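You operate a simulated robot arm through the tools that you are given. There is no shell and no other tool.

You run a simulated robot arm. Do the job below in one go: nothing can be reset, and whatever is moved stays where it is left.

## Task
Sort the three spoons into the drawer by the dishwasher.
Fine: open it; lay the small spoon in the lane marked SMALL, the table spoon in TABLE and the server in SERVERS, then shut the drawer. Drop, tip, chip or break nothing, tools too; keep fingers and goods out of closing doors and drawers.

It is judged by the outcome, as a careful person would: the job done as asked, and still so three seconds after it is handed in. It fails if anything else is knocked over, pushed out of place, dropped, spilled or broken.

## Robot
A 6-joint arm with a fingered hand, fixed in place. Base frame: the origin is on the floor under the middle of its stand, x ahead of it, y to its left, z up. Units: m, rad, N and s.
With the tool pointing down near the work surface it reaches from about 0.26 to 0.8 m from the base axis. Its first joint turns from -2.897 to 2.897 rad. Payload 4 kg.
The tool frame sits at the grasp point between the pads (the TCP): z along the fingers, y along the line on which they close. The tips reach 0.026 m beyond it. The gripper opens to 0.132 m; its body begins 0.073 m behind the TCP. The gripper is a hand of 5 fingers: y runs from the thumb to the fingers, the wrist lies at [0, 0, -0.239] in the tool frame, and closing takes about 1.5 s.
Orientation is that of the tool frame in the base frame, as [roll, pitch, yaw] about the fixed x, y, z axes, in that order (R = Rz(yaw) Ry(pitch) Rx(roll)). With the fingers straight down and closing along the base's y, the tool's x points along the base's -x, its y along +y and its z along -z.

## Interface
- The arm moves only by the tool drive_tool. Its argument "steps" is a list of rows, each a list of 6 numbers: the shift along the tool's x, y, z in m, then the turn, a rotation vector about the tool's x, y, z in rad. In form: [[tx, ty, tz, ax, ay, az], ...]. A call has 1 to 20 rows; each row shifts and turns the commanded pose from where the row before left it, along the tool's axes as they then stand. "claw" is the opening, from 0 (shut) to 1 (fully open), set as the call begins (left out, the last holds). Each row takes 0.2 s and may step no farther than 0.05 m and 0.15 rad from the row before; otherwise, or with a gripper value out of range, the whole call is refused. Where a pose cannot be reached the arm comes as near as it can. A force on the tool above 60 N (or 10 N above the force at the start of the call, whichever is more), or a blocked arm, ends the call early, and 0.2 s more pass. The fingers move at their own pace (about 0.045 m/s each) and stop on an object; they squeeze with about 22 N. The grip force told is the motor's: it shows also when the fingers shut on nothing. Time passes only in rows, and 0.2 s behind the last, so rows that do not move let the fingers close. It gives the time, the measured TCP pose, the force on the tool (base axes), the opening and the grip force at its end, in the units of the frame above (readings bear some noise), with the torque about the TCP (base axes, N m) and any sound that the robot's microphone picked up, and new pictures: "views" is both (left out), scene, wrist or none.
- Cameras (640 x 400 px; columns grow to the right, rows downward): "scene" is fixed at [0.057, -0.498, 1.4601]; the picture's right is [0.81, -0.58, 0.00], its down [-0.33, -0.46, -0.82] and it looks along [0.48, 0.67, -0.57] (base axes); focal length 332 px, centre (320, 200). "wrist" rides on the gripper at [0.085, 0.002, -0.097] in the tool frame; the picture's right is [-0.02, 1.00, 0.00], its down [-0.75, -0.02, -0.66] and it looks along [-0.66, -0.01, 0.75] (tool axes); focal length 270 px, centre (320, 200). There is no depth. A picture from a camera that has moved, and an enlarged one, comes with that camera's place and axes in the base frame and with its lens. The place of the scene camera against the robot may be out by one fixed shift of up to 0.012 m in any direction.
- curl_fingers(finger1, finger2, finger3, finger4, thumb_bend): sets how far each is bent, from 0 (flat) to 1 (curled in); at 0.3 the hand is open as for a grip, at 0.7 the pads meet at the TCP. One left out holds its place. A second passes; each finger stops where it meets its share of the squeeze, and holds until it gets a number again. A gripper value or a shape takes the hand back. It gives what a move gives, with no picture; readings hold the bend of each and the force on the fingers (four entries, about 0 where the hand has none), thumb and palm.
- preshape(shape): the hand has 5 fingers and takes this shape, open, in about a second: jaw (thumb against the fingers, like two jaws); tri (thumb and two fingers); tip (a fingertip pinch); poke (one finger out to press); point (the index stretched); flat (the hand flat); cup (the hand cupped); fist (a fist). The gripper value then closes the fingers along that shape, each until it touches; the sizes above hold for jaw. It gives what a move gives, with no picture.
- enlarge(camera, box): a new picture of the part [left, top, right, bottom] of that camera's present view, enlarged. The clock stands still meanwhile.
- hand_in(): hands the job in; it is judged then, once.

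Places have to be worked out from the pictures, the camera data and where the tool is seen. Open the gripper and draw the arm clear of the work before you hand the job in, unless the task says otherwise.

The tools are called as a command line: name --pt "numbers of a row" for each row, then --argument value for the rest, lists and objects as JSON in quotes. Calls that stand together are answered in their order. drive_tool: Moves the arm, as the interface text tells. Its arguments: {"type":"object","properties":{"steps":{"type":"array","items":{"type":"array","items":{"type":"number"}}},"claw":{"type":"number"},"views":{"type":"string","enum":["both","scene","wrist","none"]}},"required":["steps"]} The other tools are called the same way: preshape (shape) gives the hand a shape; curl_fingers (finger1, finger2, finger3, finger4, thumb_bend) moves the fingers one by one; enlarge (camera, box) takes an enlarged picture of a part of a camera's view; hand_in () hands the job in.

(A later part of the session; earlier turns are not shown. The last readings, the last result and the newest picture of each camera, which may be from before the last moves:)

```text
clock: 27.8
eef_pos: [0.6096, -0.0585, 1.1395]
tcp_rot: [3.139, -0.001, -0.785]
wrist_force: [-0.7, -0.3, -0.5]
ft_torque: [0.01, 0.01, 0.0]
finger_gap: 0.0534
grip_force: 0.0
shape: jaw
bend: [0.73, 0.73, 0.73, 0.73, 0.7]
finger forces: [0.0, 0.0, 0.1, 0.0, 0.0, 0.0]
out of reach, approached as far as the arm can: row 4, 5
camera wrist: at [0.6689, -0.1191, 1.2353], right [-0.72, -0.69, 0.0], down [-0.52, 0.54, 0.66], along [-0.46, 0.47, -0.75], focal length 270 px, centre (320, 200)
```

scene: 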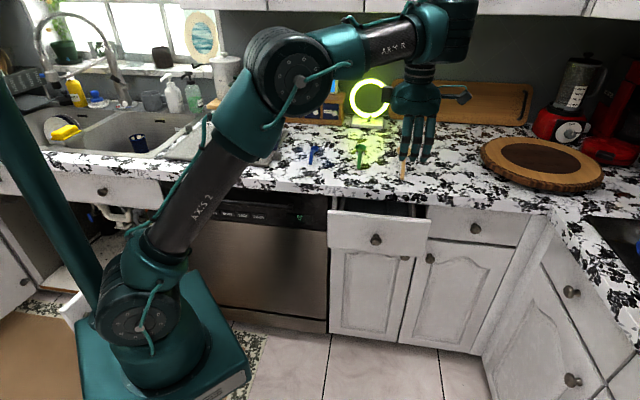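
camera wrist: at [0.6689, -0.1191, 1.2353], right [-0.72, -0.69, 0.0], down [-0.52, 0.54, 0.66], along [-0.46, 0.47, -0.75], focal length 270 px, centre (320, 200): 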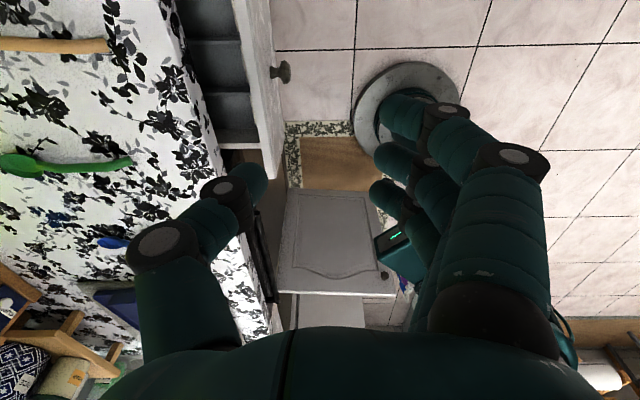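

I rotate the hand back (12 small turns) toward the earlier square orientation, watching for reach problems.

drive_tool --pt "0 0 0 0 0 0.1309" --pt "0 0 0 0 0 0.1309" --pt "0 0 0 0 0 0.1309" --pt "0 0 0 0 0 0.1309" --pt "0 0 0 0 0 0.1309" --pt "0 0 0 0 0 0.1309" --pt "0 0 0 0 0 0.1309" --pt "0 0 0 0 0 0.1309" --pt "0 0 0 0 0 0.1309" --pt "0 0 0 0 0 0.1309" --pt "0 0 0 0 0 0.1309" --pt "0 0 0 0 0 0.1309" --pt "0 0 0 0 0 0"

```text
clock: 30.6
eef_pos: [0.6092, -0.0567, 1.1392]
tcp_rot: [3.14, -0.003, -2.358]
wrist_force: [-0.2, 0.5, -0.6]
ft_torque: [0.02, 0.06, -0.01]
finger_gap: 0.0536
grip_force: 0.1
shape: jaw
bend: [0.73, 0.73, 0.73, 0.73, 0.7]
finger forces: [0.0, 0.1, 0.0, 0.0, 0.0, 0.1]
camera wrist: at [0.5491, -0.1161, 1.2351], right [-0.69, 0.72, 0.0], down [0.54, 0.52, 0.66], along [0.47, 0.45, -0.75], focal length 270 px, centre (320, 200)
```

scene: 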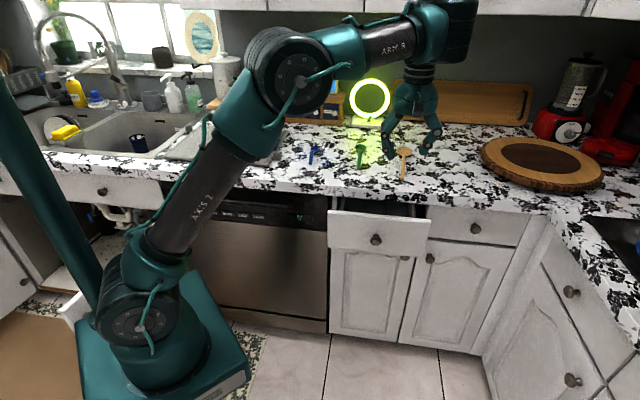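
wrist: 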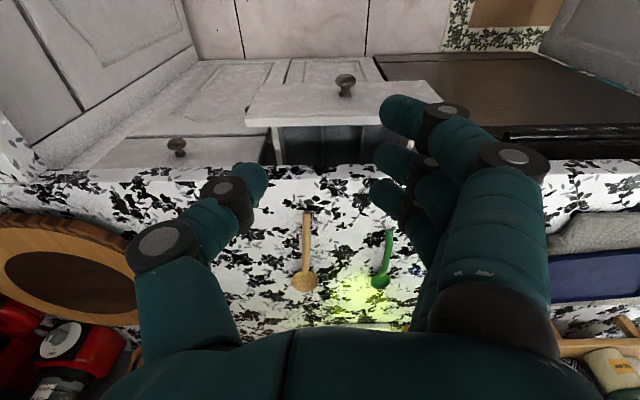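

That orientation is reached with no trouble. I continue turning the same way to bring the fingers to the counter side and the thumb to the outside.

drive_tool --pt "0 0 0 0 0 0.1309" --pt "0 0 0 0 0 0.1309" --pt "0 0 0 0 0 0.1309" --pt "0 0 0 0 0 0.1309" --pt "0 0 0 0 0 0.1309" --pt "0 0 0 0 0 0.1309" --pt "0 0 0 0 0 0.1309" --pt "0 0 0 0 0 0.1309" --pt "0 0 0 0 0 0.1309" --pt "0 0 0 0 0 0.1309" --pt "0 0 0 0 0 0.1309" --pt "0 0 0 0 0 0.1309" --pt "0 0 0 0 0 0"

```text
clock: 33.4
eef_pos: [0.6099, -0.0578, 1.1388]
tcp_rot: [-3.139, 0.0, 2.355]
wrist_force: [0.9, -0.9, -0.6]
ft_torque: [0.03, -0.02, 0.01]
finger_gap: 0.0535
grip_force: 0.0
shape: jaw
bend: [0.73, 0.73, 0.73, 0.73, 0.7]
finger forces: [0.0, 0.0, 0.1, 0.1, 0.0, 0.0]
camera wrist: at [0.5518, 0.0037, 1.235], right [0.72, 0.69, 0.0], down [0.52, -0.54, 0.66], along [0.45, -0.48, -0.75], focal length 270 px, centre (320, 200)
```

scene: 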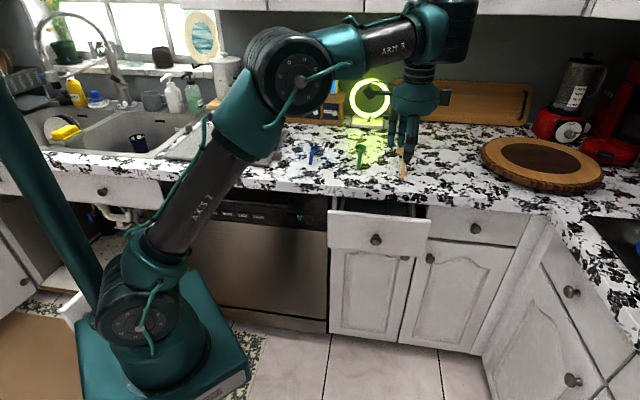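
wrist: 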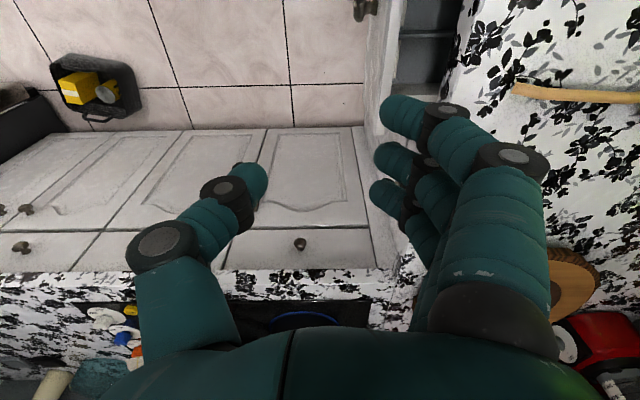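

The arm accepts this yaw. Pinching the panel would bring the bent knuckles close to the counter edge, so I try a flat hand instead: straight fingers hooked behind the panel need little depth. I shape it here, high in free air, and look.

preshape --shape "flat"

enlarge --camera "wrist" --box '[0, 0, 640, 400]'

enlarge --camera "scene" --box '[350, 50, 470, 200]'

```text
clock: 34.3
eef_pos: [0.6089, -0.057, 1.1395]
tcp_rot: [-3.14, -0.002, 2.356]
wrist_force: [0.1, -0.9, 0.1]
ft_torque: [0.02, -0.01, 0.01]
finger_gap: 0.1262
grip_force: 0.0
shape: flat
bend: [0.1, 0.04, 0.04, 0.1, 0.22]
finger forces: [0.1, 0.0, 0.1, 0.0, 0.0, 0.1]
```

```text
1.00 times, centred on (320, 200) of wrist (not enlarged: the box is as wide or as high as the picture)
camera zoom: at [0.5517, 0.0036, 1.235], right [0.72, 0.69, 0.0], down [0.52, -0.54, 0.66], along [0.45, -0.48, -0.75], focal length 270 px, centre (320, 200)
```

zoom: 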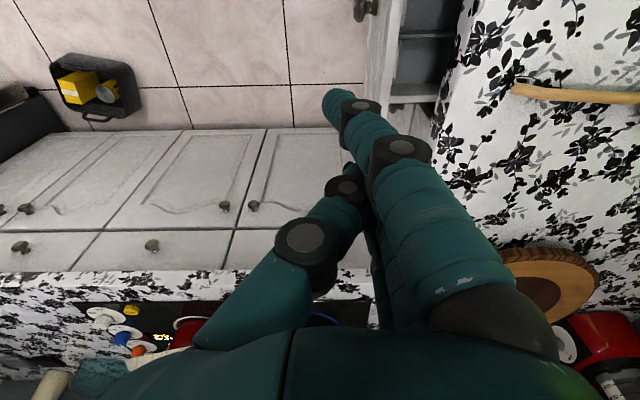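

```text
2.67 times, centred on (410, 125) of scene
camera zoom: at [0.057, -0.498, 1.4601], right [0.81, -0.58, 0.0], down [-0.33, -0.46, -0.82], along [0.48, 0.67, -0.57], focal length 885 px, centre (80, 400)
```

zoom: 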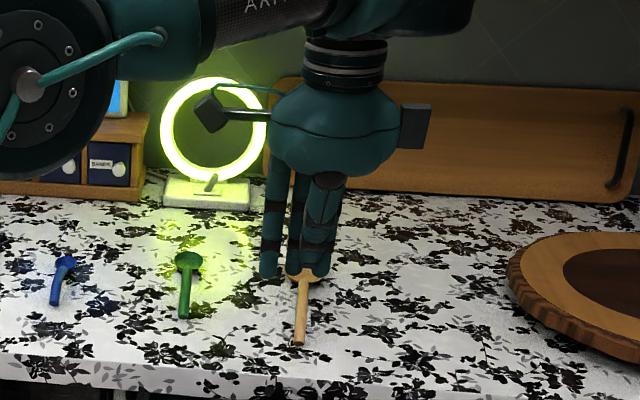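

In this yaw the fully open jaw has straight, vertical fingers about 8 cm toward the counter, which suits hooking better than the slanted flat shape. I go back to jaw and bring the hand above the gap, tips still above the panel.

preshape --shape "jaw"

drive_tool --pt "0.01 0.011 0.03 0 0 0" --pt "0.01 0.011 0.03 0 0 0" --pt "0.01 0.011 0.03 0 0 0" --pt "0.009 0.011 0.03 0 0 0" --pt "0 0 0.03 0 0 0" --pt "0 0 0.03 0 0 0" --pt "0 0 0 0 0 0" --claw 1

```text
clock: 35.2
eef_pos: [0.6089, -0.0577, 1.1399]
tcp_rot: [-3.139, 0.0, 2.356]
wrist_force: [-0.4, -0.4, 0.3]
ft_torque: [0.0, -0.01, -0.02]
finger_gap: 0.1317
grip_force: 0.1
shape: jaw
bend: [0.3, 0.3, 0.3, 0.3, 0.3]
finger forces: [0.0, 0.0, 0.0, 0.1, 0.0, 0.0]
```

```text
clock: 36.8
eef_pos: [0.6959, 0.0001, 1.0259]
tcp_rot: [-3.139, -0.004, 2.356]
wrist_force: [-1.1, -0.9, 0.0]
ft_torque: [0.02, -0.02, -0.02]
finger_gap: 0.1321
grip_force: 0.0
shape: jaw
bend: [0.3, 0.3, 0.3, 0.3, 0.3]
finger forces: [0.1, 0.1, 0.0, 0.1, 0.1, 0.0]
out of reach, approached as far as the arm can: row 1, 2, 3, 4, 5, 6
camera wrist: at [0.6377, 0.061, 1.1213], right [0.72, 0.69, 0.0], down [0.52, -0.54, 0.66], along [0.45, -0.48, -0.76], focal length 270 px, centre (320, 200)
```

scene: 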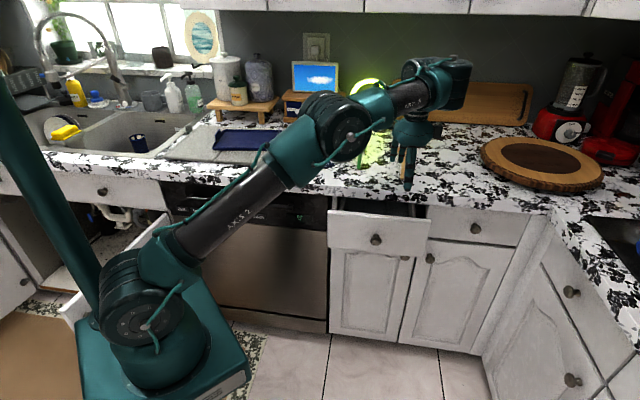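
wrist: 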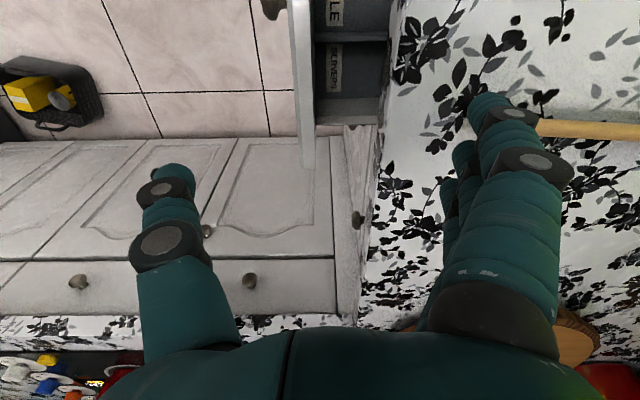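

The arm again stopped short of the commanded path: since the earlier big turn it sits in a poor joint posture. I go back up toward the known-good starting pose and yaw to recover the original posture.

drive_tool --pt "0 -0.01 -0.04 0 0 0" --pt "0.01 -0.025 -0.03 0 0 0" --pt "0.015 -0.03 -0.03 0 0 0" --pt "0.02 -0.03 -0.03 0 0 0" --pt "0.02 -0.03 -0.02 0 0 0" --pt "0.007 -0.017 0 0 0 0" --pt "0 0 0 0 0 0"

```text
clock: 38.4
eef_pos: [0.5437, -0.0511, 1.1765]
tcp_rot: [-3.138, -0.001, 2.356]
wrist_force: [0.0, 0.6, -0.5]
ft_torque: [-0.03, -0.01, -0.03]
finger_gap: 0.1321
grip_force: 0.1
shape: jaw
bend: [0.3, 0.3, 0.3, 0.3, 0.3]
finger forces: [0.0, 0.0, 0.0, 0.0, 0.1, 0.0]
camera wrist: at [0.4858, 0.0106, 1.2722], right [0.72, 0.69, 0.0], down [0.52, -0.54, 0.66], along [0.45, -0.48, -0.75], focal length 270 px, centre (320, 200)
```

scene: 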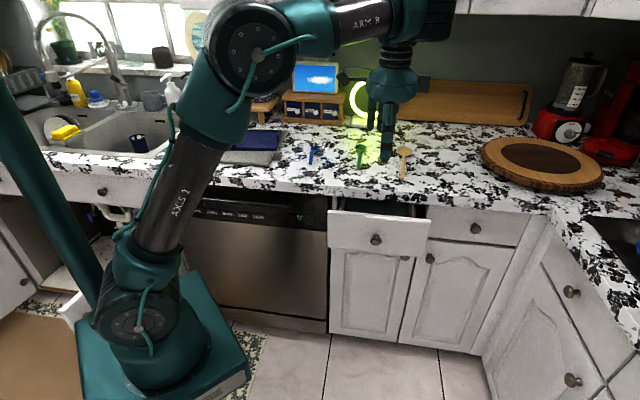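
wrist: 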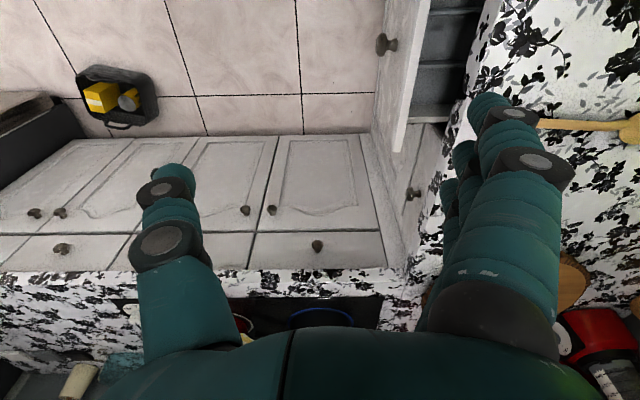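

The pose is exact again, but the elbow sits in a different posture than at the start (wrist flipped over). I turn a little further the same way here, high and clear, to see whether the arm flips back to its original posture.

drive_tool --pt "0 0 0 0 0 0.1309" --pt "0 0 0 0 0 0.1309" --pt "0 0 0 0 0 0.1309" --pt "0 0 0 0 0 0.1309" --pt "0 0 0 0 0 0.1309" --pt "0 0 0 0 0 0"

```text
clock: 39.8
eef_pos: [0.5445, -0.0505, 1.1762]
tcp_rot: [-3.139, 0.0, 1.699]
wrist_force: [-0.5, 0.2, 0.5]
ft_torque: [0.0, 0.02, 0.02]
finger_gap: 0.1322
grip_force: 0.1
shape: jaw
bend: [0.3, 0.3, 0.3, 0.3, 0.3]
finger forces: [0.0, 0.0, 0.1, 0.1, 0.0, 0.0]
camera wrist: at [0.5353, 0.0339, 1.2719], right [0.99, 0.11, 0.0], down [0.08, -0.75, 0.66], along [0.07, -0.65, -0.75], focal length 270 px, centre (320, 200)
```

scene: 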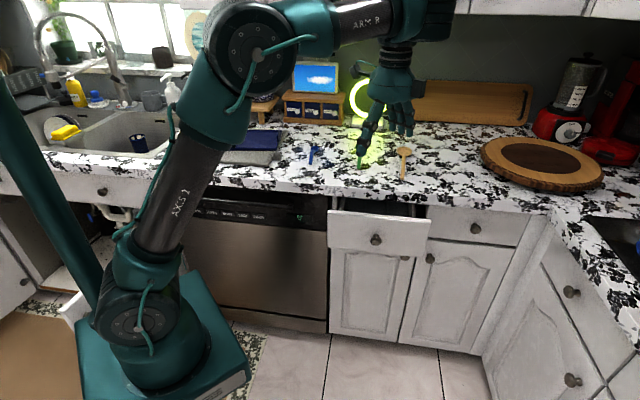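
wrist: 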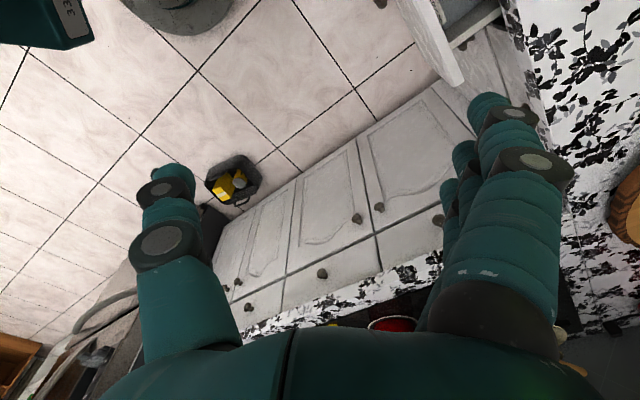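

No flip yet and no limit reported. I keep turning in small steps.

drive_tool --pt "0 0 0 0 0 0.1309" --pt "0 0 0 0 0 0.1309" --pt "0 0 0 0 0 0.1309" --pt "0 0 0 0 0 0.1309" --pt "0 0 0 0 0 0.1309" --pt "0 0 0 0 0 0.1309" --pt "0 0 0 0 0 0.1309" --pt "0 0 0 0 0 0.1309" --pt "0 0 0 0 0 0"

```text
clock: 41.8
eef_pos: [0.5436, -0.0495, 1.1759]
tcp_rot: [-3.14, 0.002, 0.651]
wrist_force: [-0.1, 0.4, 0.3]
ft_torque: [0.03, 0.0, 0.02]
finger_gap: 0.1318
grip_force: 0.0
shape: jaw
bend: [0.3, 0.3, 0.3, 0.3, 0.3]
finger forces: [0.0, 0.1, 0.0, 0.1, 0.0, 0.1]
camera wrist: at [0.6124, -0.0001, 1.2717], right [0.59, -0.81, 0.0], down [-0.6, -0.44, 0.66], along [-0.53, -0.39, -0.75], focal length 270 px, centre (320, 200)
```

scene: 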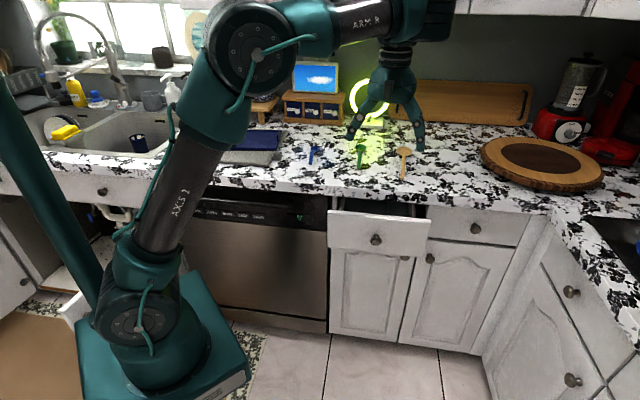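
wrist: 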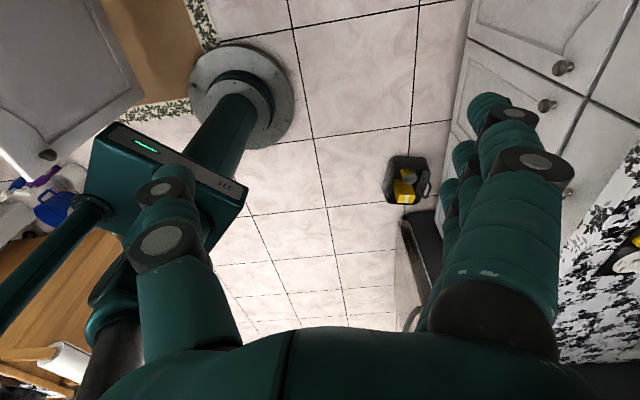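

Turning this far puts the fingers on the right with no limit hit, and when tilted forward the wrist camera will then look over the top of the hand. I square the yaw (y along +A) and tilt forward 60° here to see whether this posture suits level pulling.

drive_tool --pt "0 0 0 0 0 -0.134" --pt "0 0 0 0 0.1309 0" --pt "0 0 0 0 0.1309 0" --pt "0 0 0 0 0.1309 0" --pt "0 0 0 0 0.1309 0" --pt "0 0 0 0 0.1309 0" --pt "0 0 0 0 0.1309 0" --pt "0 0 0 0 0.1309 0" --pt "0 0 0 0 0.1309 0" --pt "0 0 0 0 0 0"

```text
clock: 44.0
eef_pos: [0.5471, -0.0489, 1.2041]
tcp_rot: [3.141, -1.047, 0.789]
wrist_force: [0.4, 0.3, 0.2]
ft_torque: [-0.01, 0.01, 0.0]
finger_gap: 0.1322
grip_force: 0.1
shape: jaw
bend: [0.3, 0.3, 0.3, 0.3, 0.3]
finger forces: [0.0, 0.0, 0.0, 0.0, 0.0, 0.0]
out of reach, approached as far as the arm can: row 2
camera wrist: at [0.5186, -0.0779, 1.3249], right [0.7, -0.71, -0.02], down [-0.68, -0.66, -0.32], along [0.22, 0.24, -0.95], focal length 270 px, centre (320, 200)
```

scene: 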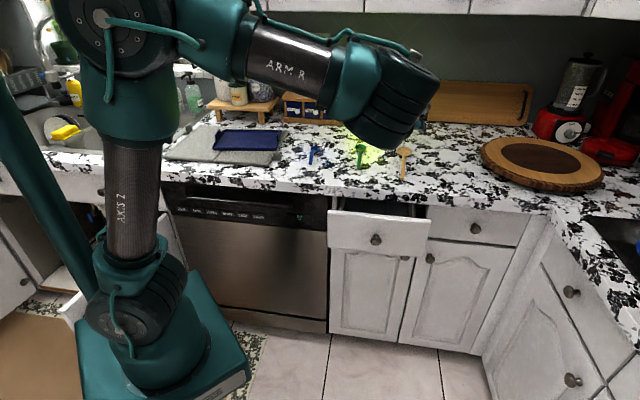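
wrist: 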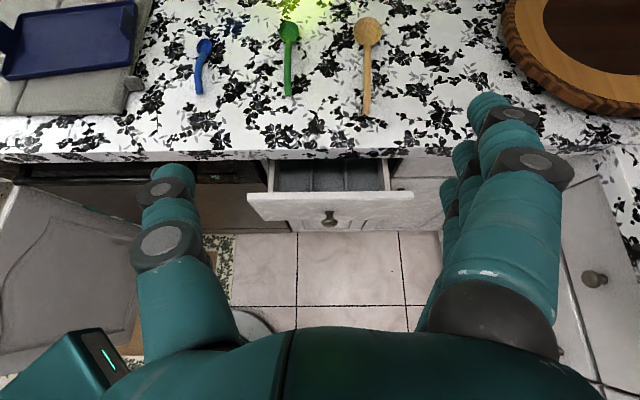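

This posture gives an upright, clear view over the hand, and the arm has returned to its original elbow posture. I use it to measure the spoons and the drawer.

enlarge --camera "wrist" --box '[160, 0, 416, 160]'

enlarge --camera "wrist" --box '[230, 140, 430, 265]'

```text
2.50 times, centred on (288, 80) of wrist
camera zoom: at [0.5186, -0.0779, 1.3249], right [0.7, -0.71, -0.02], down [-0.68, -0.66, -0.32], along [0.22, 0.24, -0.95], focal length 676 px, centre (400, 500)
```

zoom: 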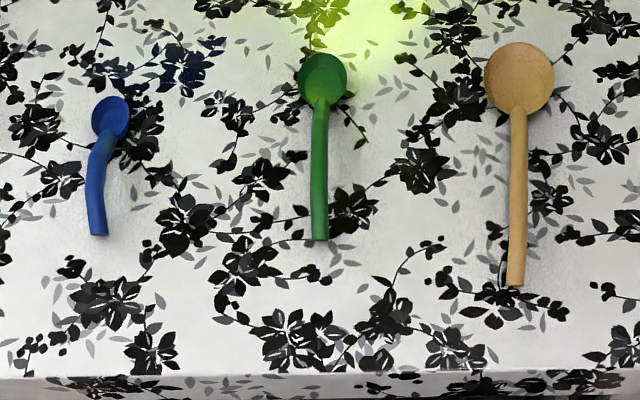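

```text
3.20 times, centred on (330, 202) of wrist
camera zoom: at [0.5186, -0.0779, 1.3249], right [0.7, -0.71, -0.02], down [-0.68, -0.66, -0.32], along [0.22, 0.24, -0.95], focal length 865 px, centre (288, 192)
```

zoom: 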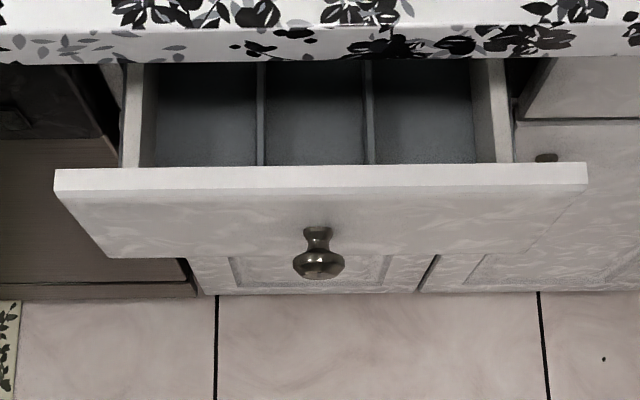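

Spoon handles end at about D=0.607/A=0.496 (wood), 0.648/0.360 (green), 0.657/0.199 (blue), all lying along the depth direction. Now I go back to pointing down and turn so the fingers face the counter, in this better arm posture.

drive_tool --pt "0 0 0 0 -0.1309 0" --pt "0 0 0 0 -0.1309 0" --pt "0 0 0 0 -0.1309 0" --pt "0 0 0 0 -0.1309 0" --pt "0 0 0 0 -0.1309 0" --pt "0 0 0 0 -0.1309 0" --pt "0 0 0 0 -0.1309 0" --pt "0 0 0 0 -0.1309 0" --pt "0 0 0 0 0 0" --views "scene"

drive_tool --pt "0 0 0 0 0 -0.1309" --pt "0 0 0 0 0 -0.1309" --pt "0 0 0 0 0 -0.1309" --pt "0 0 0 0 0 -0.1309" --pt "0 0 0 0 0 -0.1309" --pt "0 0 0 0 0 -0.1309" --pt "0 0 0 0 0 -0.1309" --pt "0 0 0 0 0 -0.1309" --pt "0 0 0 0 0 -0.1309" --pt "0 0 0 0 0 -0.1309" --pt "0 0 0 0 0 -0.1309" --pt "0 0 0 0 0 -0.1309" --pt "0 0 0 0 0 0"

```text
clock: 46.0
eef_pos: [0.5465, -0.0467, 1.2032]
tcp_rot: [3.141, 0.005, 0.79]
wrist_force: [-0.4, -0.1, 0.6]
ft_torque: [0.01, 0.0, 0.05]
finger_gap: 0.132
grip_force: 0.0
shape: jaw
bend: [0.3, 0.3, 0.3, 0.3, 0.3]
finger forces: [0.1, 0.1, 0.0, 0.0, 0.0, 0.0]
```

scene: 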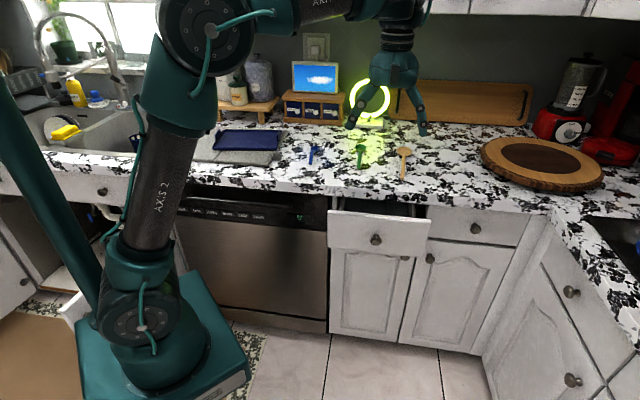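

```text
clock: 48.8
eef_pos: [0.5459, -0.0456, 1.2042]
tcp_rot: [-3.139, -0.001, 2.36]
wrist_force: [0.0, -0.8, 0.2]
ft_torque: [-0.03, -0.02, -0.01]
finger_gap: 0.1321
grip_force: 0.1
shape: jaw
bend: [0.3, 0.3, 0.3, 0.3, 0.3]
finger forces: [0.1, 0.0, 0.0, 0.1, 0.0, 0.0]
camera wrist: at [0.488, 0.0136, 1.2996], right [0.72, 0.7, 0.0], down [0.52, -0.54, 0.66], along [0.46, -0.47, -0.75], focal length 270 px, centre (320, 200)
```

scene: 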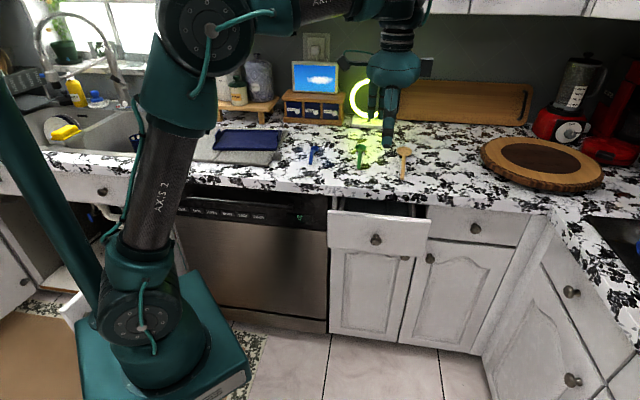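
wrist: 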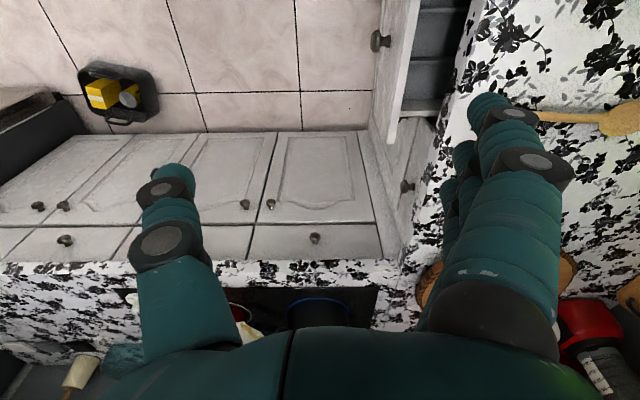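

The arm is in its good posture with the fingers toward the counter. I move over the drawer gap and down to z≈0.95, fingertips still above the panel.

drive_tool --pt "-0.0025 0.01355 0.0423 0 0 0" --pt "-0.0025 0.01355 0.0423 0 0 0" --pt "-0.0025 0.01355 0.0423 0 0 0" --pt "-0.0025 0.01355 0.0423 0 0 0" --pt "-0.0025 0.01355 0.0423 0 0 0" --pt "-0.0025 0.01355 0.0423 0 0 0" --pt "0 0 0 0 0 0"

```text
clock: 50.4
eef_pos: [0.6929, -0.0038, 1.0276]
tcp_rot: [-3.138, -0.003, 2.359]
wrist_force: [0.4, -0.2, -1.0]
ft_torque: [0.04, 0.02, 0.01]
finger_gap: 0.132
grip_force: 0.1
shape: jaw
bend: [0.3, 0.3, 0.3, 0.3, 0.3]
finger forces: [0.1, 0.0, 0.0, 0.1, 0.0, 0.1]
out of reach, approached as far as the arm can: row 1, 2, 3, 4, 5, 6
camera wrist: at [0.6365, 0.0576, 1.1232], right [0.72, 0.69, 0.0], down [0.53, -0.54, 0.66], along [0.45, -0.47, -0.75], focal length 270 px, centre (320, 200)
```

scene: 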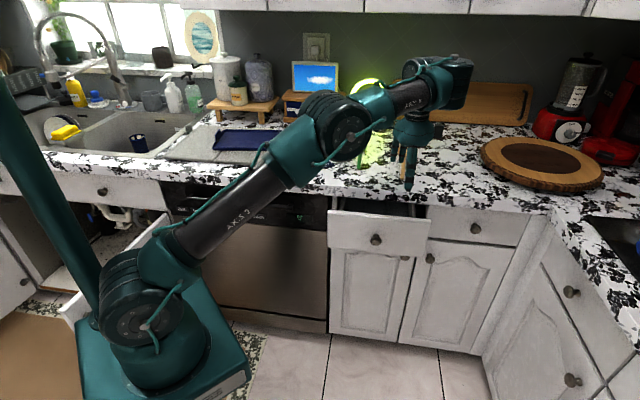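
wrist: 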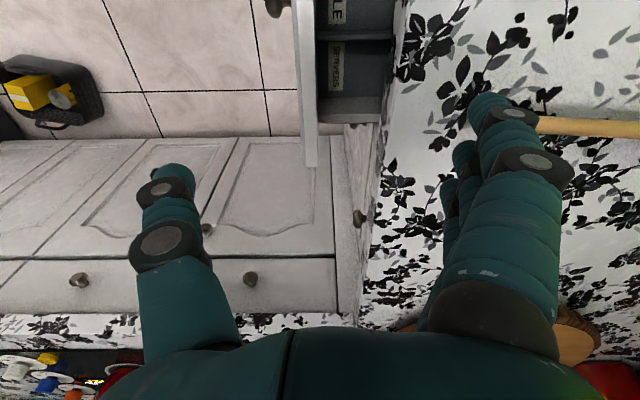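

The arm cannot lower a straight-down hand here (it keeps being pushed outward), while forward-tilted poses worked well. I retreat up to the start point again and will use a tilted pose with a single stretched finger to hook the panel.

drive_tool --pt "0 -0.01 -0.04 0 0 0" --pt "0.01 -0.025 -0.03 0 0 0" --pt "0.015 -0.03 -0.03 0 0 0" --pt "0.02 -0.03 -0.03 0 0 0" --pt "0.02 -0.03 -0.019 0 0 0" --pt "0.0076 -0.011 0 0 0 0" --pt "0 0 0 0 0 0" --views "scene"

drive_tool --pt "0 0 0 0 0 -0.1309" --pt "0 0 0 0 0 -0.1309" --pt "0 0 0 0 0 -0.1309" --pt "0 0 0 0 0 -0.1309" --pt "0 0 0 0 0 -0.1309" --pt "0 0 0 0 0 -0.1309" --pt "0 0 0 0 0 -0.1309" --pt "0 0 0 0 0 -0.1309" --pt "0 0 0 0 0 -0.1309" --pt "0 0 0 0 0 -0.1309" --pt "0 0 0 0 0 -0.1309" --pt "0 0 0 0 0 -0.1309" --pt "0 0 0 0 0 0" --views "scene"

```text
clock: 52.0
eef_pos: [0.5475, -0.0476, 1.1766]
tcp_rot: [-3.138, 0.0, 2.36]
wrist_force: [-0.3, 0.4, -1.0]
ft_torque: [-0.02, 0.01, -0.01]
finger_gap: 0.1319
grip_force: 0.1
shape: jaw
bend: [0.3, 0.3, 0.3, 0.3, 0.3]
finger forces: [0.0, 0.0, 0.0, 0.0, 0.1, 0.0]
```

scene: 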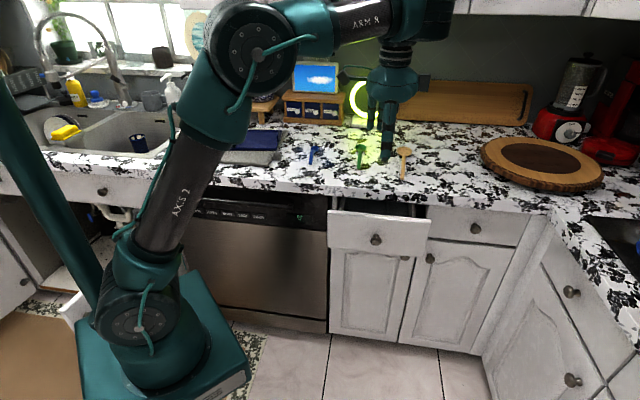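

```text
clock: 54.8
eef_pos: [0.5485, -0.0483, 1.1773]
tcp_rot: [-3.141, -0.003, -2.35]
wrist_force: [-0.3, -0.6, -1.1]
ft_torque: [-0.01, 0.02, 0.0]
finger_gap: 0.132
grip_force: 0.0
shape: jaw
bend: [0.3, 0.3, 0.3, 0.3, 0.3]
finger forces: [0.0, 0.0, 0.0, 0.1, 0.1, 0.1]
```

scene: 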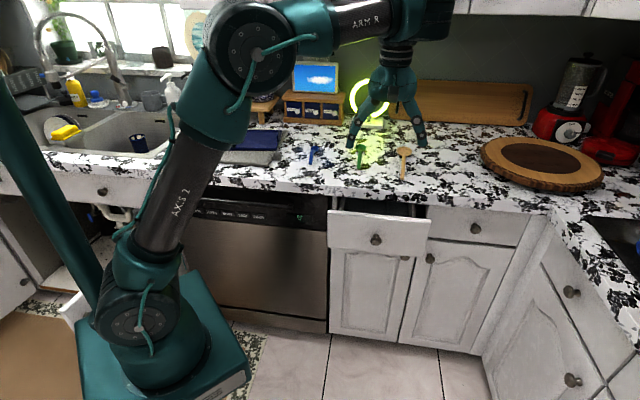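

The arm is parked high again. The yaw with the camera above the hand (fingers to the right) gave the best view, so I turn there for both the hooking and the spoon work.

drive_tool --pt "0 0 0 0 0 0.1495" --pt "0 0 0 0 0 0.1495" --pt "0 0 0 0 0 0.1495" --pt "0 0 0 0 0 0.1495" --pt "0 0 0 0 0 0.1495" --pt "0 0 0 0 0 0.1495" --pt "0 0 0 0 0 0.1495" --pt "0 0 0 0 0 0.1495" --pt "0 0 0 0 0 0.1495" --pt "0 0 0 0 0 0.1495" --pt "0 0 0 0 0 0.1495" --pt "0 0 0 0 0 0.1495" --pt "0 0 0 0 0 0.1495" --pt "0 0 0 0 0 0.1495" --pt "0 0 0 0 0 0.1495" --pt "0 0 0 0 0 0.1495" --pt "0 0 0 0 0 0.1495" --pt "0 0 0 0 0 0.1495" --pt "0 0 0 0 0 0.1495" --pt "0 0 0 0 0 0.1495" --views "none"

drive_tool --pt "0 0 0 0 0 0.147" --pt "0 0 0 0 0.1 0" --pt "0 0 0 0 0.1 0" --pt "0 0 0 0 0.1 0" --pt "0 0 0 0 0.1 0" --pt "0 0 0 0 0.1 0" --pt "0 0 0 0 0 0"

```text
clock: 59.0
eef_pos: [0.5463, -0.0483, 1.1776]
tcp_rot: [-3.14, 0.002, 0.937]
wrist_force: [0.7, -0.2, -0.6]
ft_torque: [0.0, 0.0, 0.0]
finger_gap: 0.1319
grip_force: 0.1
shape: jaw
bend: [0.3, 0.3, 0.3, 0.3, 0.3]
finger forces: [0.0, 0.1, 0.0, 0.0, 0.0, 0.0]
```

```text
clock: 60.6
eef_pos: [0.5614, -0.0524, 1.2028]
tcp_rot: [3.14, -0.499, 0.793]
wrist_force: [-0.5, 0.2, -0.2]
ft_torque: [-0.02, -0.05, 0.0]
finger_gap: 0.1322
grip_force: 0.0
shape: jaw
bend: [0.3, 0.3, 0.3, 0.3, 0.3]
finger forces: [0.0, 0.0, 0.0, 0.1, 0.0, 0.0]
out of reach, approached as far as the arm can: row 2, 3
camera wrist: at [0.5828, -0.0338, 1.3271], right [0.7, -0.72, -0.01], down [-0.7, -0.68, 0.22], along [-0.16, -0.15, -0.98], focal length 270 px, centre (320, 200)
```

scene: 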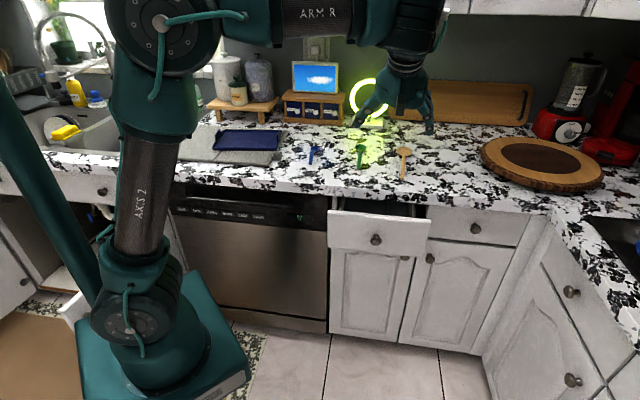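
wrist: 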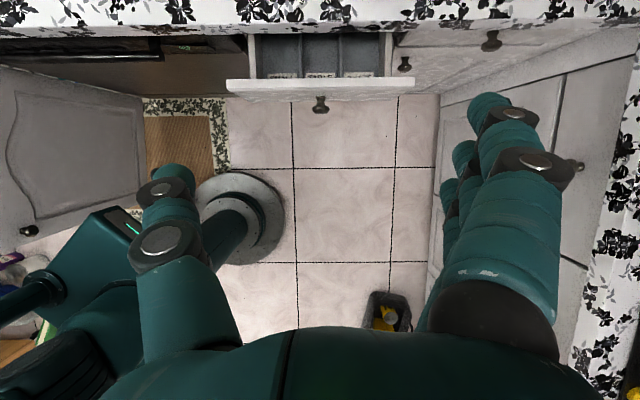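

This view shows the lanes clearly from above. I test lowering in this tilted pose (β≈61°), moving straight down about 14 cm in free space in front of the drawer.

drive_tool --pt "-0.0216 0 0.0395 0 0 0" --pt "-0.0216 0 0.0395 0 0 0" --pt "-0.0216 0 0.0395 0 0 0" --pt "0 0 0 0 0 0"

```text
clock: 61.6
eef_pos: [0.5622, -0.0535, 1.0663]
tcp_rot: [3.141, -0.498, 0.793]
wrist_force: [0.7, -0.2, 0.2]
ft_torque: [-0.02, 0.01, 0.01]
finger_gap: 0.1321
grip_force: 0.1
shape: jaw
bend: [0.3, 0.3, 0.3, 0.3, 0.3]
finger forces: [0.0, 0.1, 0.0, 0.1, 0.1, 0.1]
camera wrist: at [0.5832, -0.0343, 1.1906], right [0.7, -0.72, -0.01], down [-0.7, -0.68, 0.22], along [-0.16, -0.15, -0.98], focal length 270 px, centre (320, 200)
```

scene: 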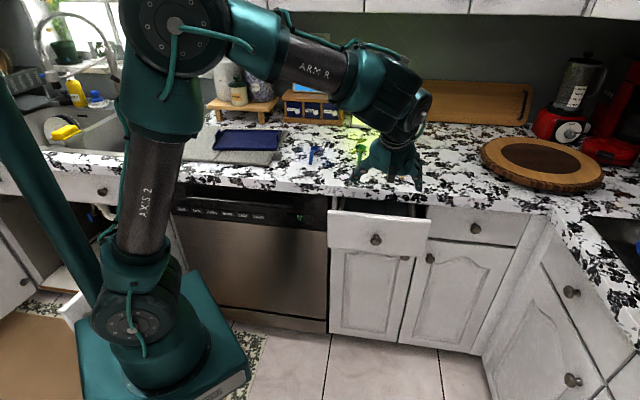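
wrist: 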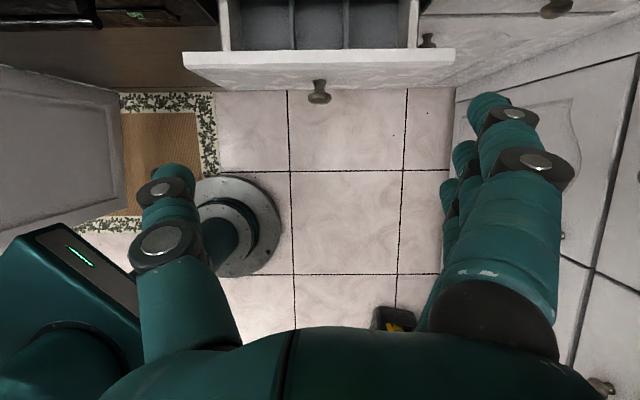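

Lowering works exactly in this posture. I plan to hook the panel's inner edge at a 45° tilt using fingers 3 and 4 (the outer, lower ones), so I curl fingers 1, 2 and the thumb inward now, away from everything.

curl_fingers --finger1 0.95 --finger2 0.95 --finger3 0.3 --finger4 0.3 --thumb_bend 0.6

drive_tool --pt "0 0 0 0 0.144 0" --pt "0 0 0 0 0.144 0" --pt "0 0 0 0 0 0"

```text
clock: 62.6
eef_pos: [0.5613, -0.0527, 1.066]
tcp_rot: [-3.14, -0.5, 0.792]
wrist_force: [-0.1, -0.5, 1.6]
ft_torque: [0.01, 0.0, -0.01]
finger_gap: 0.0405
grip_force: 0.1
shape: fingers
bend: [0.95, 0.95, 0.3, 0.3, 0.6]
finger forces: [0.0, 0.1, 0.0, 0.0, 0.0, 0.0]
```

```text
clock: 63.4
eef_pos: [0.5623, -0.0518, 1.0678]
tcp_rot: [-3.141, -0.787, 0.793]
wrist_force: [0.7, -0.6, -0.2]
ft_torque: [0.02, 0.0, 0.01]
finger_gap: 0.0405
grip_force: 0.2
shape: fingers
bend: [0.95, 0.95, 0.3, 0.3, 0.6]
finger forces: [0.1, 0.0, 0.1, 0.1, 0.0, 0.0]
camera wrist: at [0.5572, -0.0604, 1.1944], right [0.7, -0.71, -0.01], down [-0.71, -0.7, -0.07], along [0.04, 0.06, -1.0], focal length 270 px, centre (320, 200)
```

scene: 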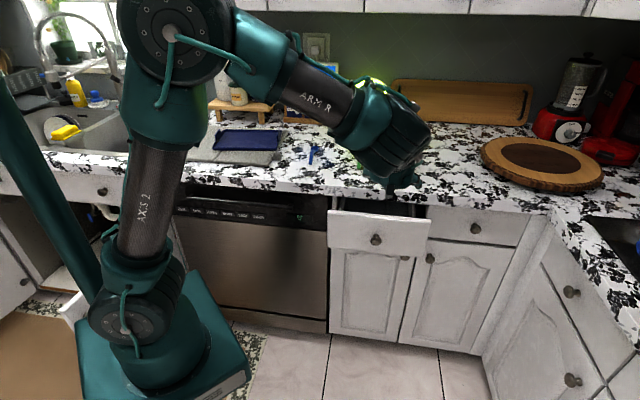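
wrist: 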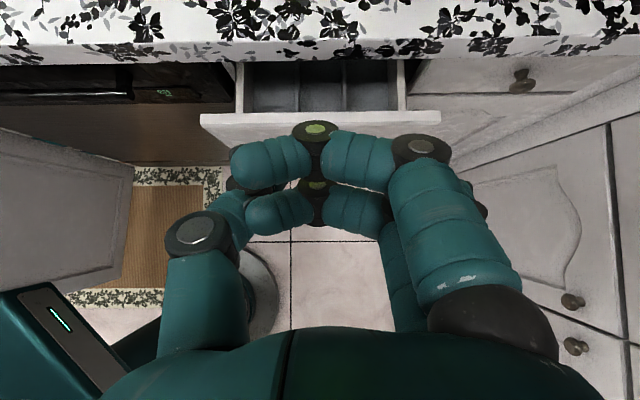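

Curled fingers still take up room near the counter edge. A cleaner option: keep the tilt but roll the hand 90° about its own axis so the four fingers go inside the panel and the thumb stays outside. I reopen to a medium gap and roll here in free space.

drive_tool --pt "0 0 0 0 -0.131 0" --pt "0 0 0 0 -0.131 0" --pt "0 0 0 0 0 -0.1309" --pt "0 0 0 0 0 -0.1309" --pt "0 0 0 0 0 -0.1309" --pt "0 0 0 0 0 -0.1309" --pt "0 0 0 0 0 -0.1309" --pt "0 0 0 0 0 -0.1309" --pt "0 0 0 0 0 -0.1309" --pt "0 0 0 0 0 -0.1309" --pt "0 0 0 0 0 -0.1309" --pt "0 0 0 0 0 -0.1309" --pt "0 0 0 0 0 -0.1309" --pt "0 0 0 0 0 -0.1309" --pt "0 0 0 0 0 0" --claw 0.45

```text
clock: 66.6
eef_pos: [0.5616, -0.0521, 1.0676]
tcp_rot: [2.619, 0.0, 2.365]
wrist_force: [0.4, 0.8, 0.9]
ft_torque: [0.0, -0.03, -0.01]
finger_gap: 0.0585
grip_force: 0.0
shape: jaw
bend: [0.73, 0.73, 0.73, 0.73, 0.7]
finger forces: [0.0, 0.0, 0.0, 0.0, 0.0, 0.0]
camera wrist: at [0.469, -0.0267, 1.1513], right [0.62, 0.6, 0.5], down [0.3, -0.77, 0.56], along [0.73, -0.2, -0.66], focal length 270 px, centre (320, 200)
```

scene: 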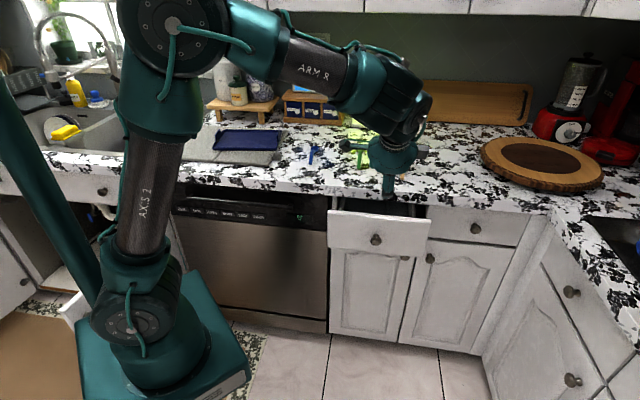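
wrist: 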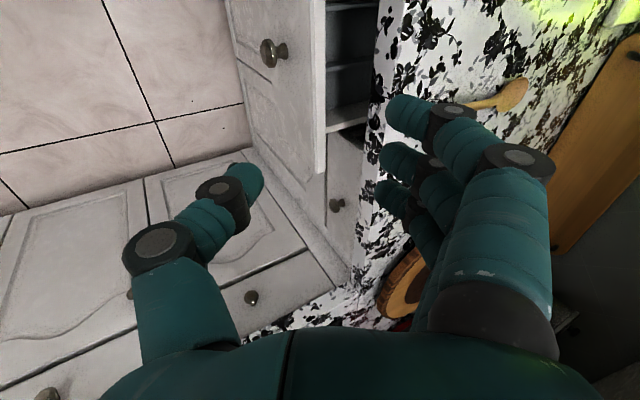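

The roll went through exactly, with fingers now on the inner-upper side and the thumb outside. I move to a point just above the panel, straddling it, and check clearances.

drive_tool --pt "-0.0065 0.00955 0.03945 0 0 0" --pt "-0.0065 0.00955 0.03945 0 0 0" --pt "-0.0065 0.00955 0.03945 0 0 0" --pt "-0.0065 0.00955 0.03945 0 0 0" --pt "0 0 0 0 0 0"

enlarge --camera "scene" --box '[320, 130, 448, 210]'

```text
clock: 67.8
eef_pos: [0.6603, 0.0091, 0.9511]
tcp_rot: [2.616, 0.0, 2.363]
wrist_force: [-0.3, 0.2, -0.5]
ft_torque: [0.02, -0.03, 0.0]
finger_gap: 0.0586
grip_force: 0.1
shape: jaw
bend: [0.73, 0.73, 0.73, 0.73, 0.7]
finger forces: [0.0, 0.0, 0.0, 0.0, 0.0, 0.1]
camera wrist: at [0.5666, 0.0355, 1.0339], right [0.62, 0.6, 0.5], down [0.29, -0.77, 0.56], along [0.73, -0.2, -0.66], focal length 270 px, centre (320, 200)
```

scene: 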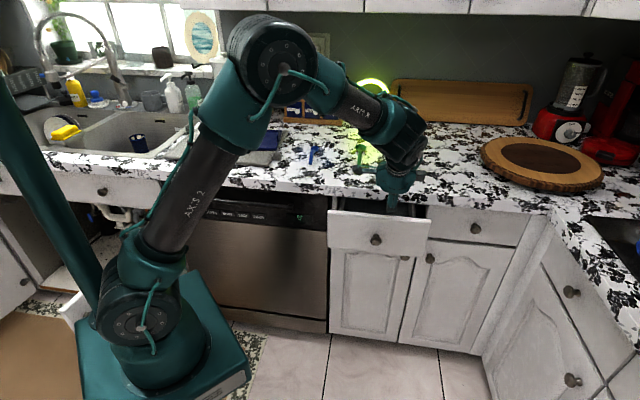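
wrist: 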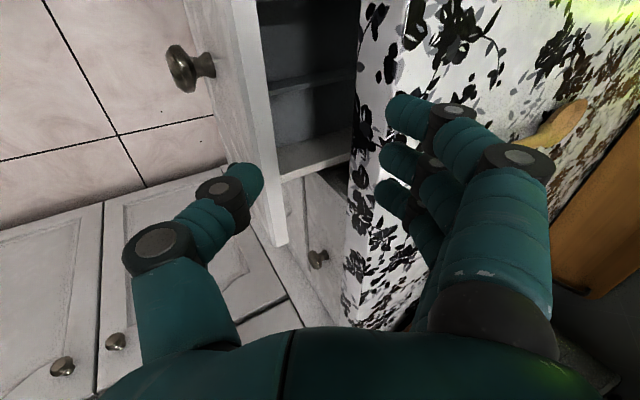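

```text
5.00 times, centred on (384, 170) of scene
camera zoom: at [0.057, -0.498, 1.4601], right [0.81, -0.58, 0.0], down [-0.33, -0.46, -0.82], along [0.48, 0.67, -0.57], focal length 1660 px, centre (0, 350)
```

zoom: 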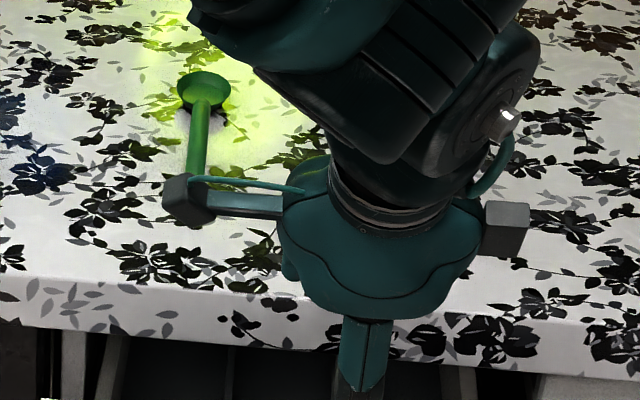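

The hand is at D=0.473, A=0.460, z=0.951, as planned. I lower it straight down 6 cm first and check the fit around the panel.

drive_tool --pt "0 -0.01 0.01732 0 0 0" --pt "0 -0.01 0.01732 0 0 0" --pt "0 -0.01 0.01732 0 0 0" --pt "0 0 0 0 0 0"

```text
clock: 68.8
eef_pos: [0.6587, 0.0094, 0.8907]
tcp_rot: [2.618, -0.001, 2.364]
wrist_force: [-0.6, 0.0, -0.5]
ft_torque: [-0.04, -0.02, 0.0]
finger_gap: 0.0589
grip_force: 0.1
shape: jaw
bend: [0.73, 0.73, 0.73, 0.73, 0.7]
finger forces: [0.0, 0.0, 0.1, 0.1, 0.0, 0.0]
camera wrist: at [0.5658, 0.0351, 0.9732], right [0.62, 0.6, 0.5], down [0.29, -0.77, 0.56], along [0.72, -0.2, -0.66], focal length 270 px, centre (320, 200)
```

scene: 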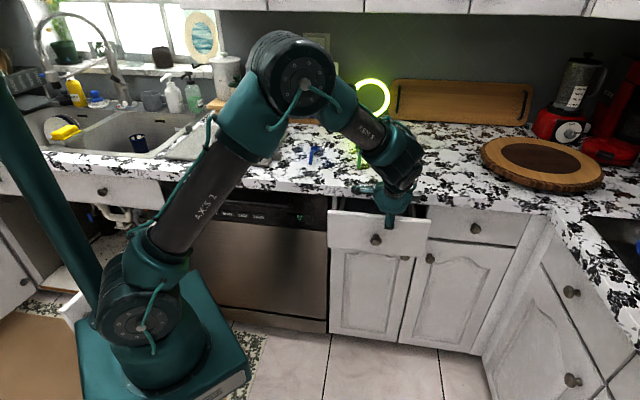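
wrist: 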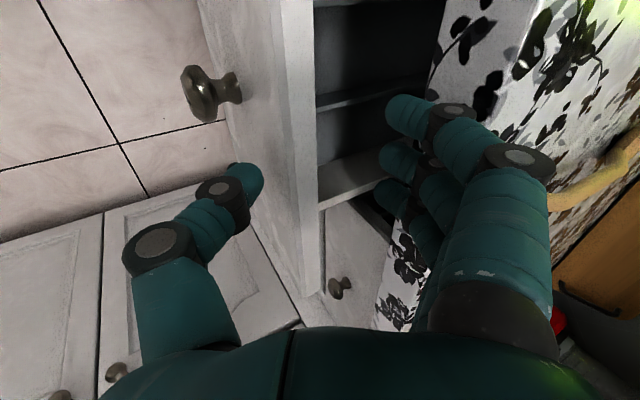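

The panel edge passes between the fingers and thumb with room on both sides. I lower the remaining 4.5 cm.

drive_tool --pt "0 -0.0075 0.013 0 0 0" --pt "0 -0.0075 0.013 0 0 0" --pt "0 -0.0075 0.013 0 0 0" --pt "0 0 0 0 0 0"

```text
clock: 69.8
eef_pos: [0.6573, 0.0097, 0.8447]
tcp_rot: [2.618, 0.0, 2.362]
wrist_force: [0.6, -0.5, -0.6]
ft_torque: [0.0, -0.02, 0.01]
finger_gap: 0.0585
grip_force: 0.0
shape: jaw
bend: [0.73, 0.73, 0.73, 0.73, 0.7]
finger forces: [0.0, 0.0, 0.0, 0.1, 0.0, 0.0]
camera wrist: at [0.5659, 0.035, 0.9285], right [0.62, 0.6, 0.5], down [0.29, -0.77, 0.56], along [0.72, -0.2, -0.66], focal length 270 px, centre (320, 200)
```

scene: 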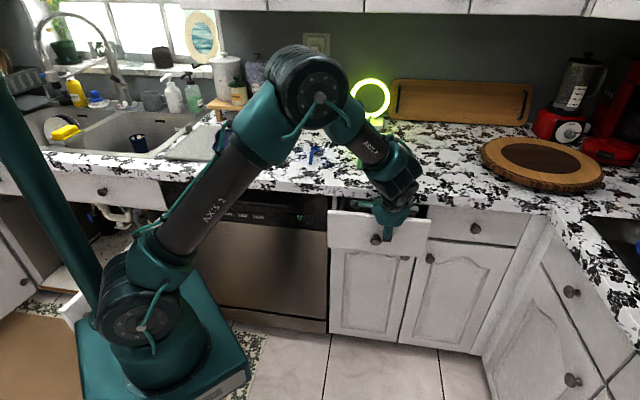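
wrist: 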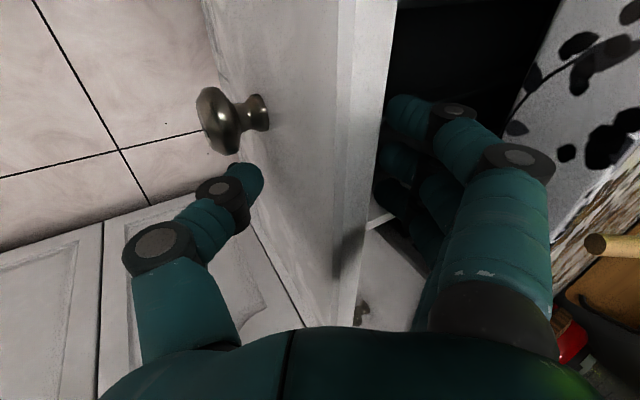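

Nothing touches yet. I close the hand to grip the front panel between thumb and fingers.

drive_tool --pt "0 0 0 0 0 0" --pt "0 0 0 0 0 0" --pt "0 0 0 0 0 0" --pt "0 0 0 0 0 0" --pt "0 0 0 0 0 0" --claw 0.05

```text
clock: 71.0
eef_pos: [0.6583, 0.0096, 0.8442]
tcp_rot: [2.619, 0.0, 2.364]
wrist_force: [1.0, 1.3, -4.4]
ft_torque: [-0.16, 0.1, 0.0]
finger_gap: 0.0157
grip_force: 21.4
shape: jaw
bend: [0.71, 0.71, 0.71, 0.71, 0.7]
finger forces: [4.8, 4.8, 4.8, 4.8, 17.2, 0.0]
camera wrist: at [0.5659, 0.0351, 0.9285], right [0.62, 0.6, 0.5], down [0.3, -0.77, 0.56], along [0.72, -0.2, -0.66], focal length 270 px, centre (320, 200)
```

scene: 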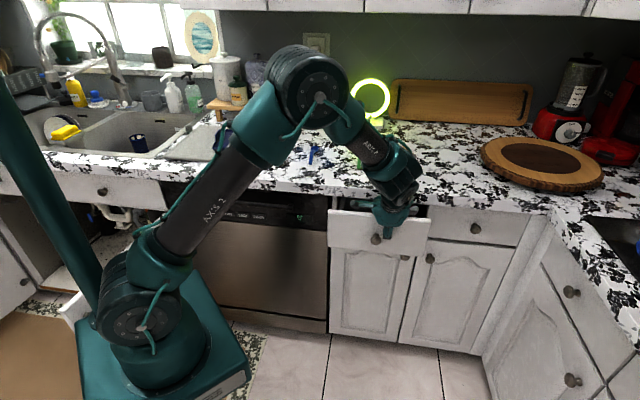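
wrist: 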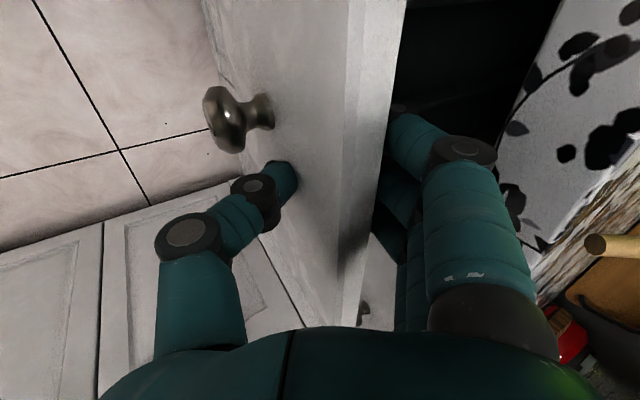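

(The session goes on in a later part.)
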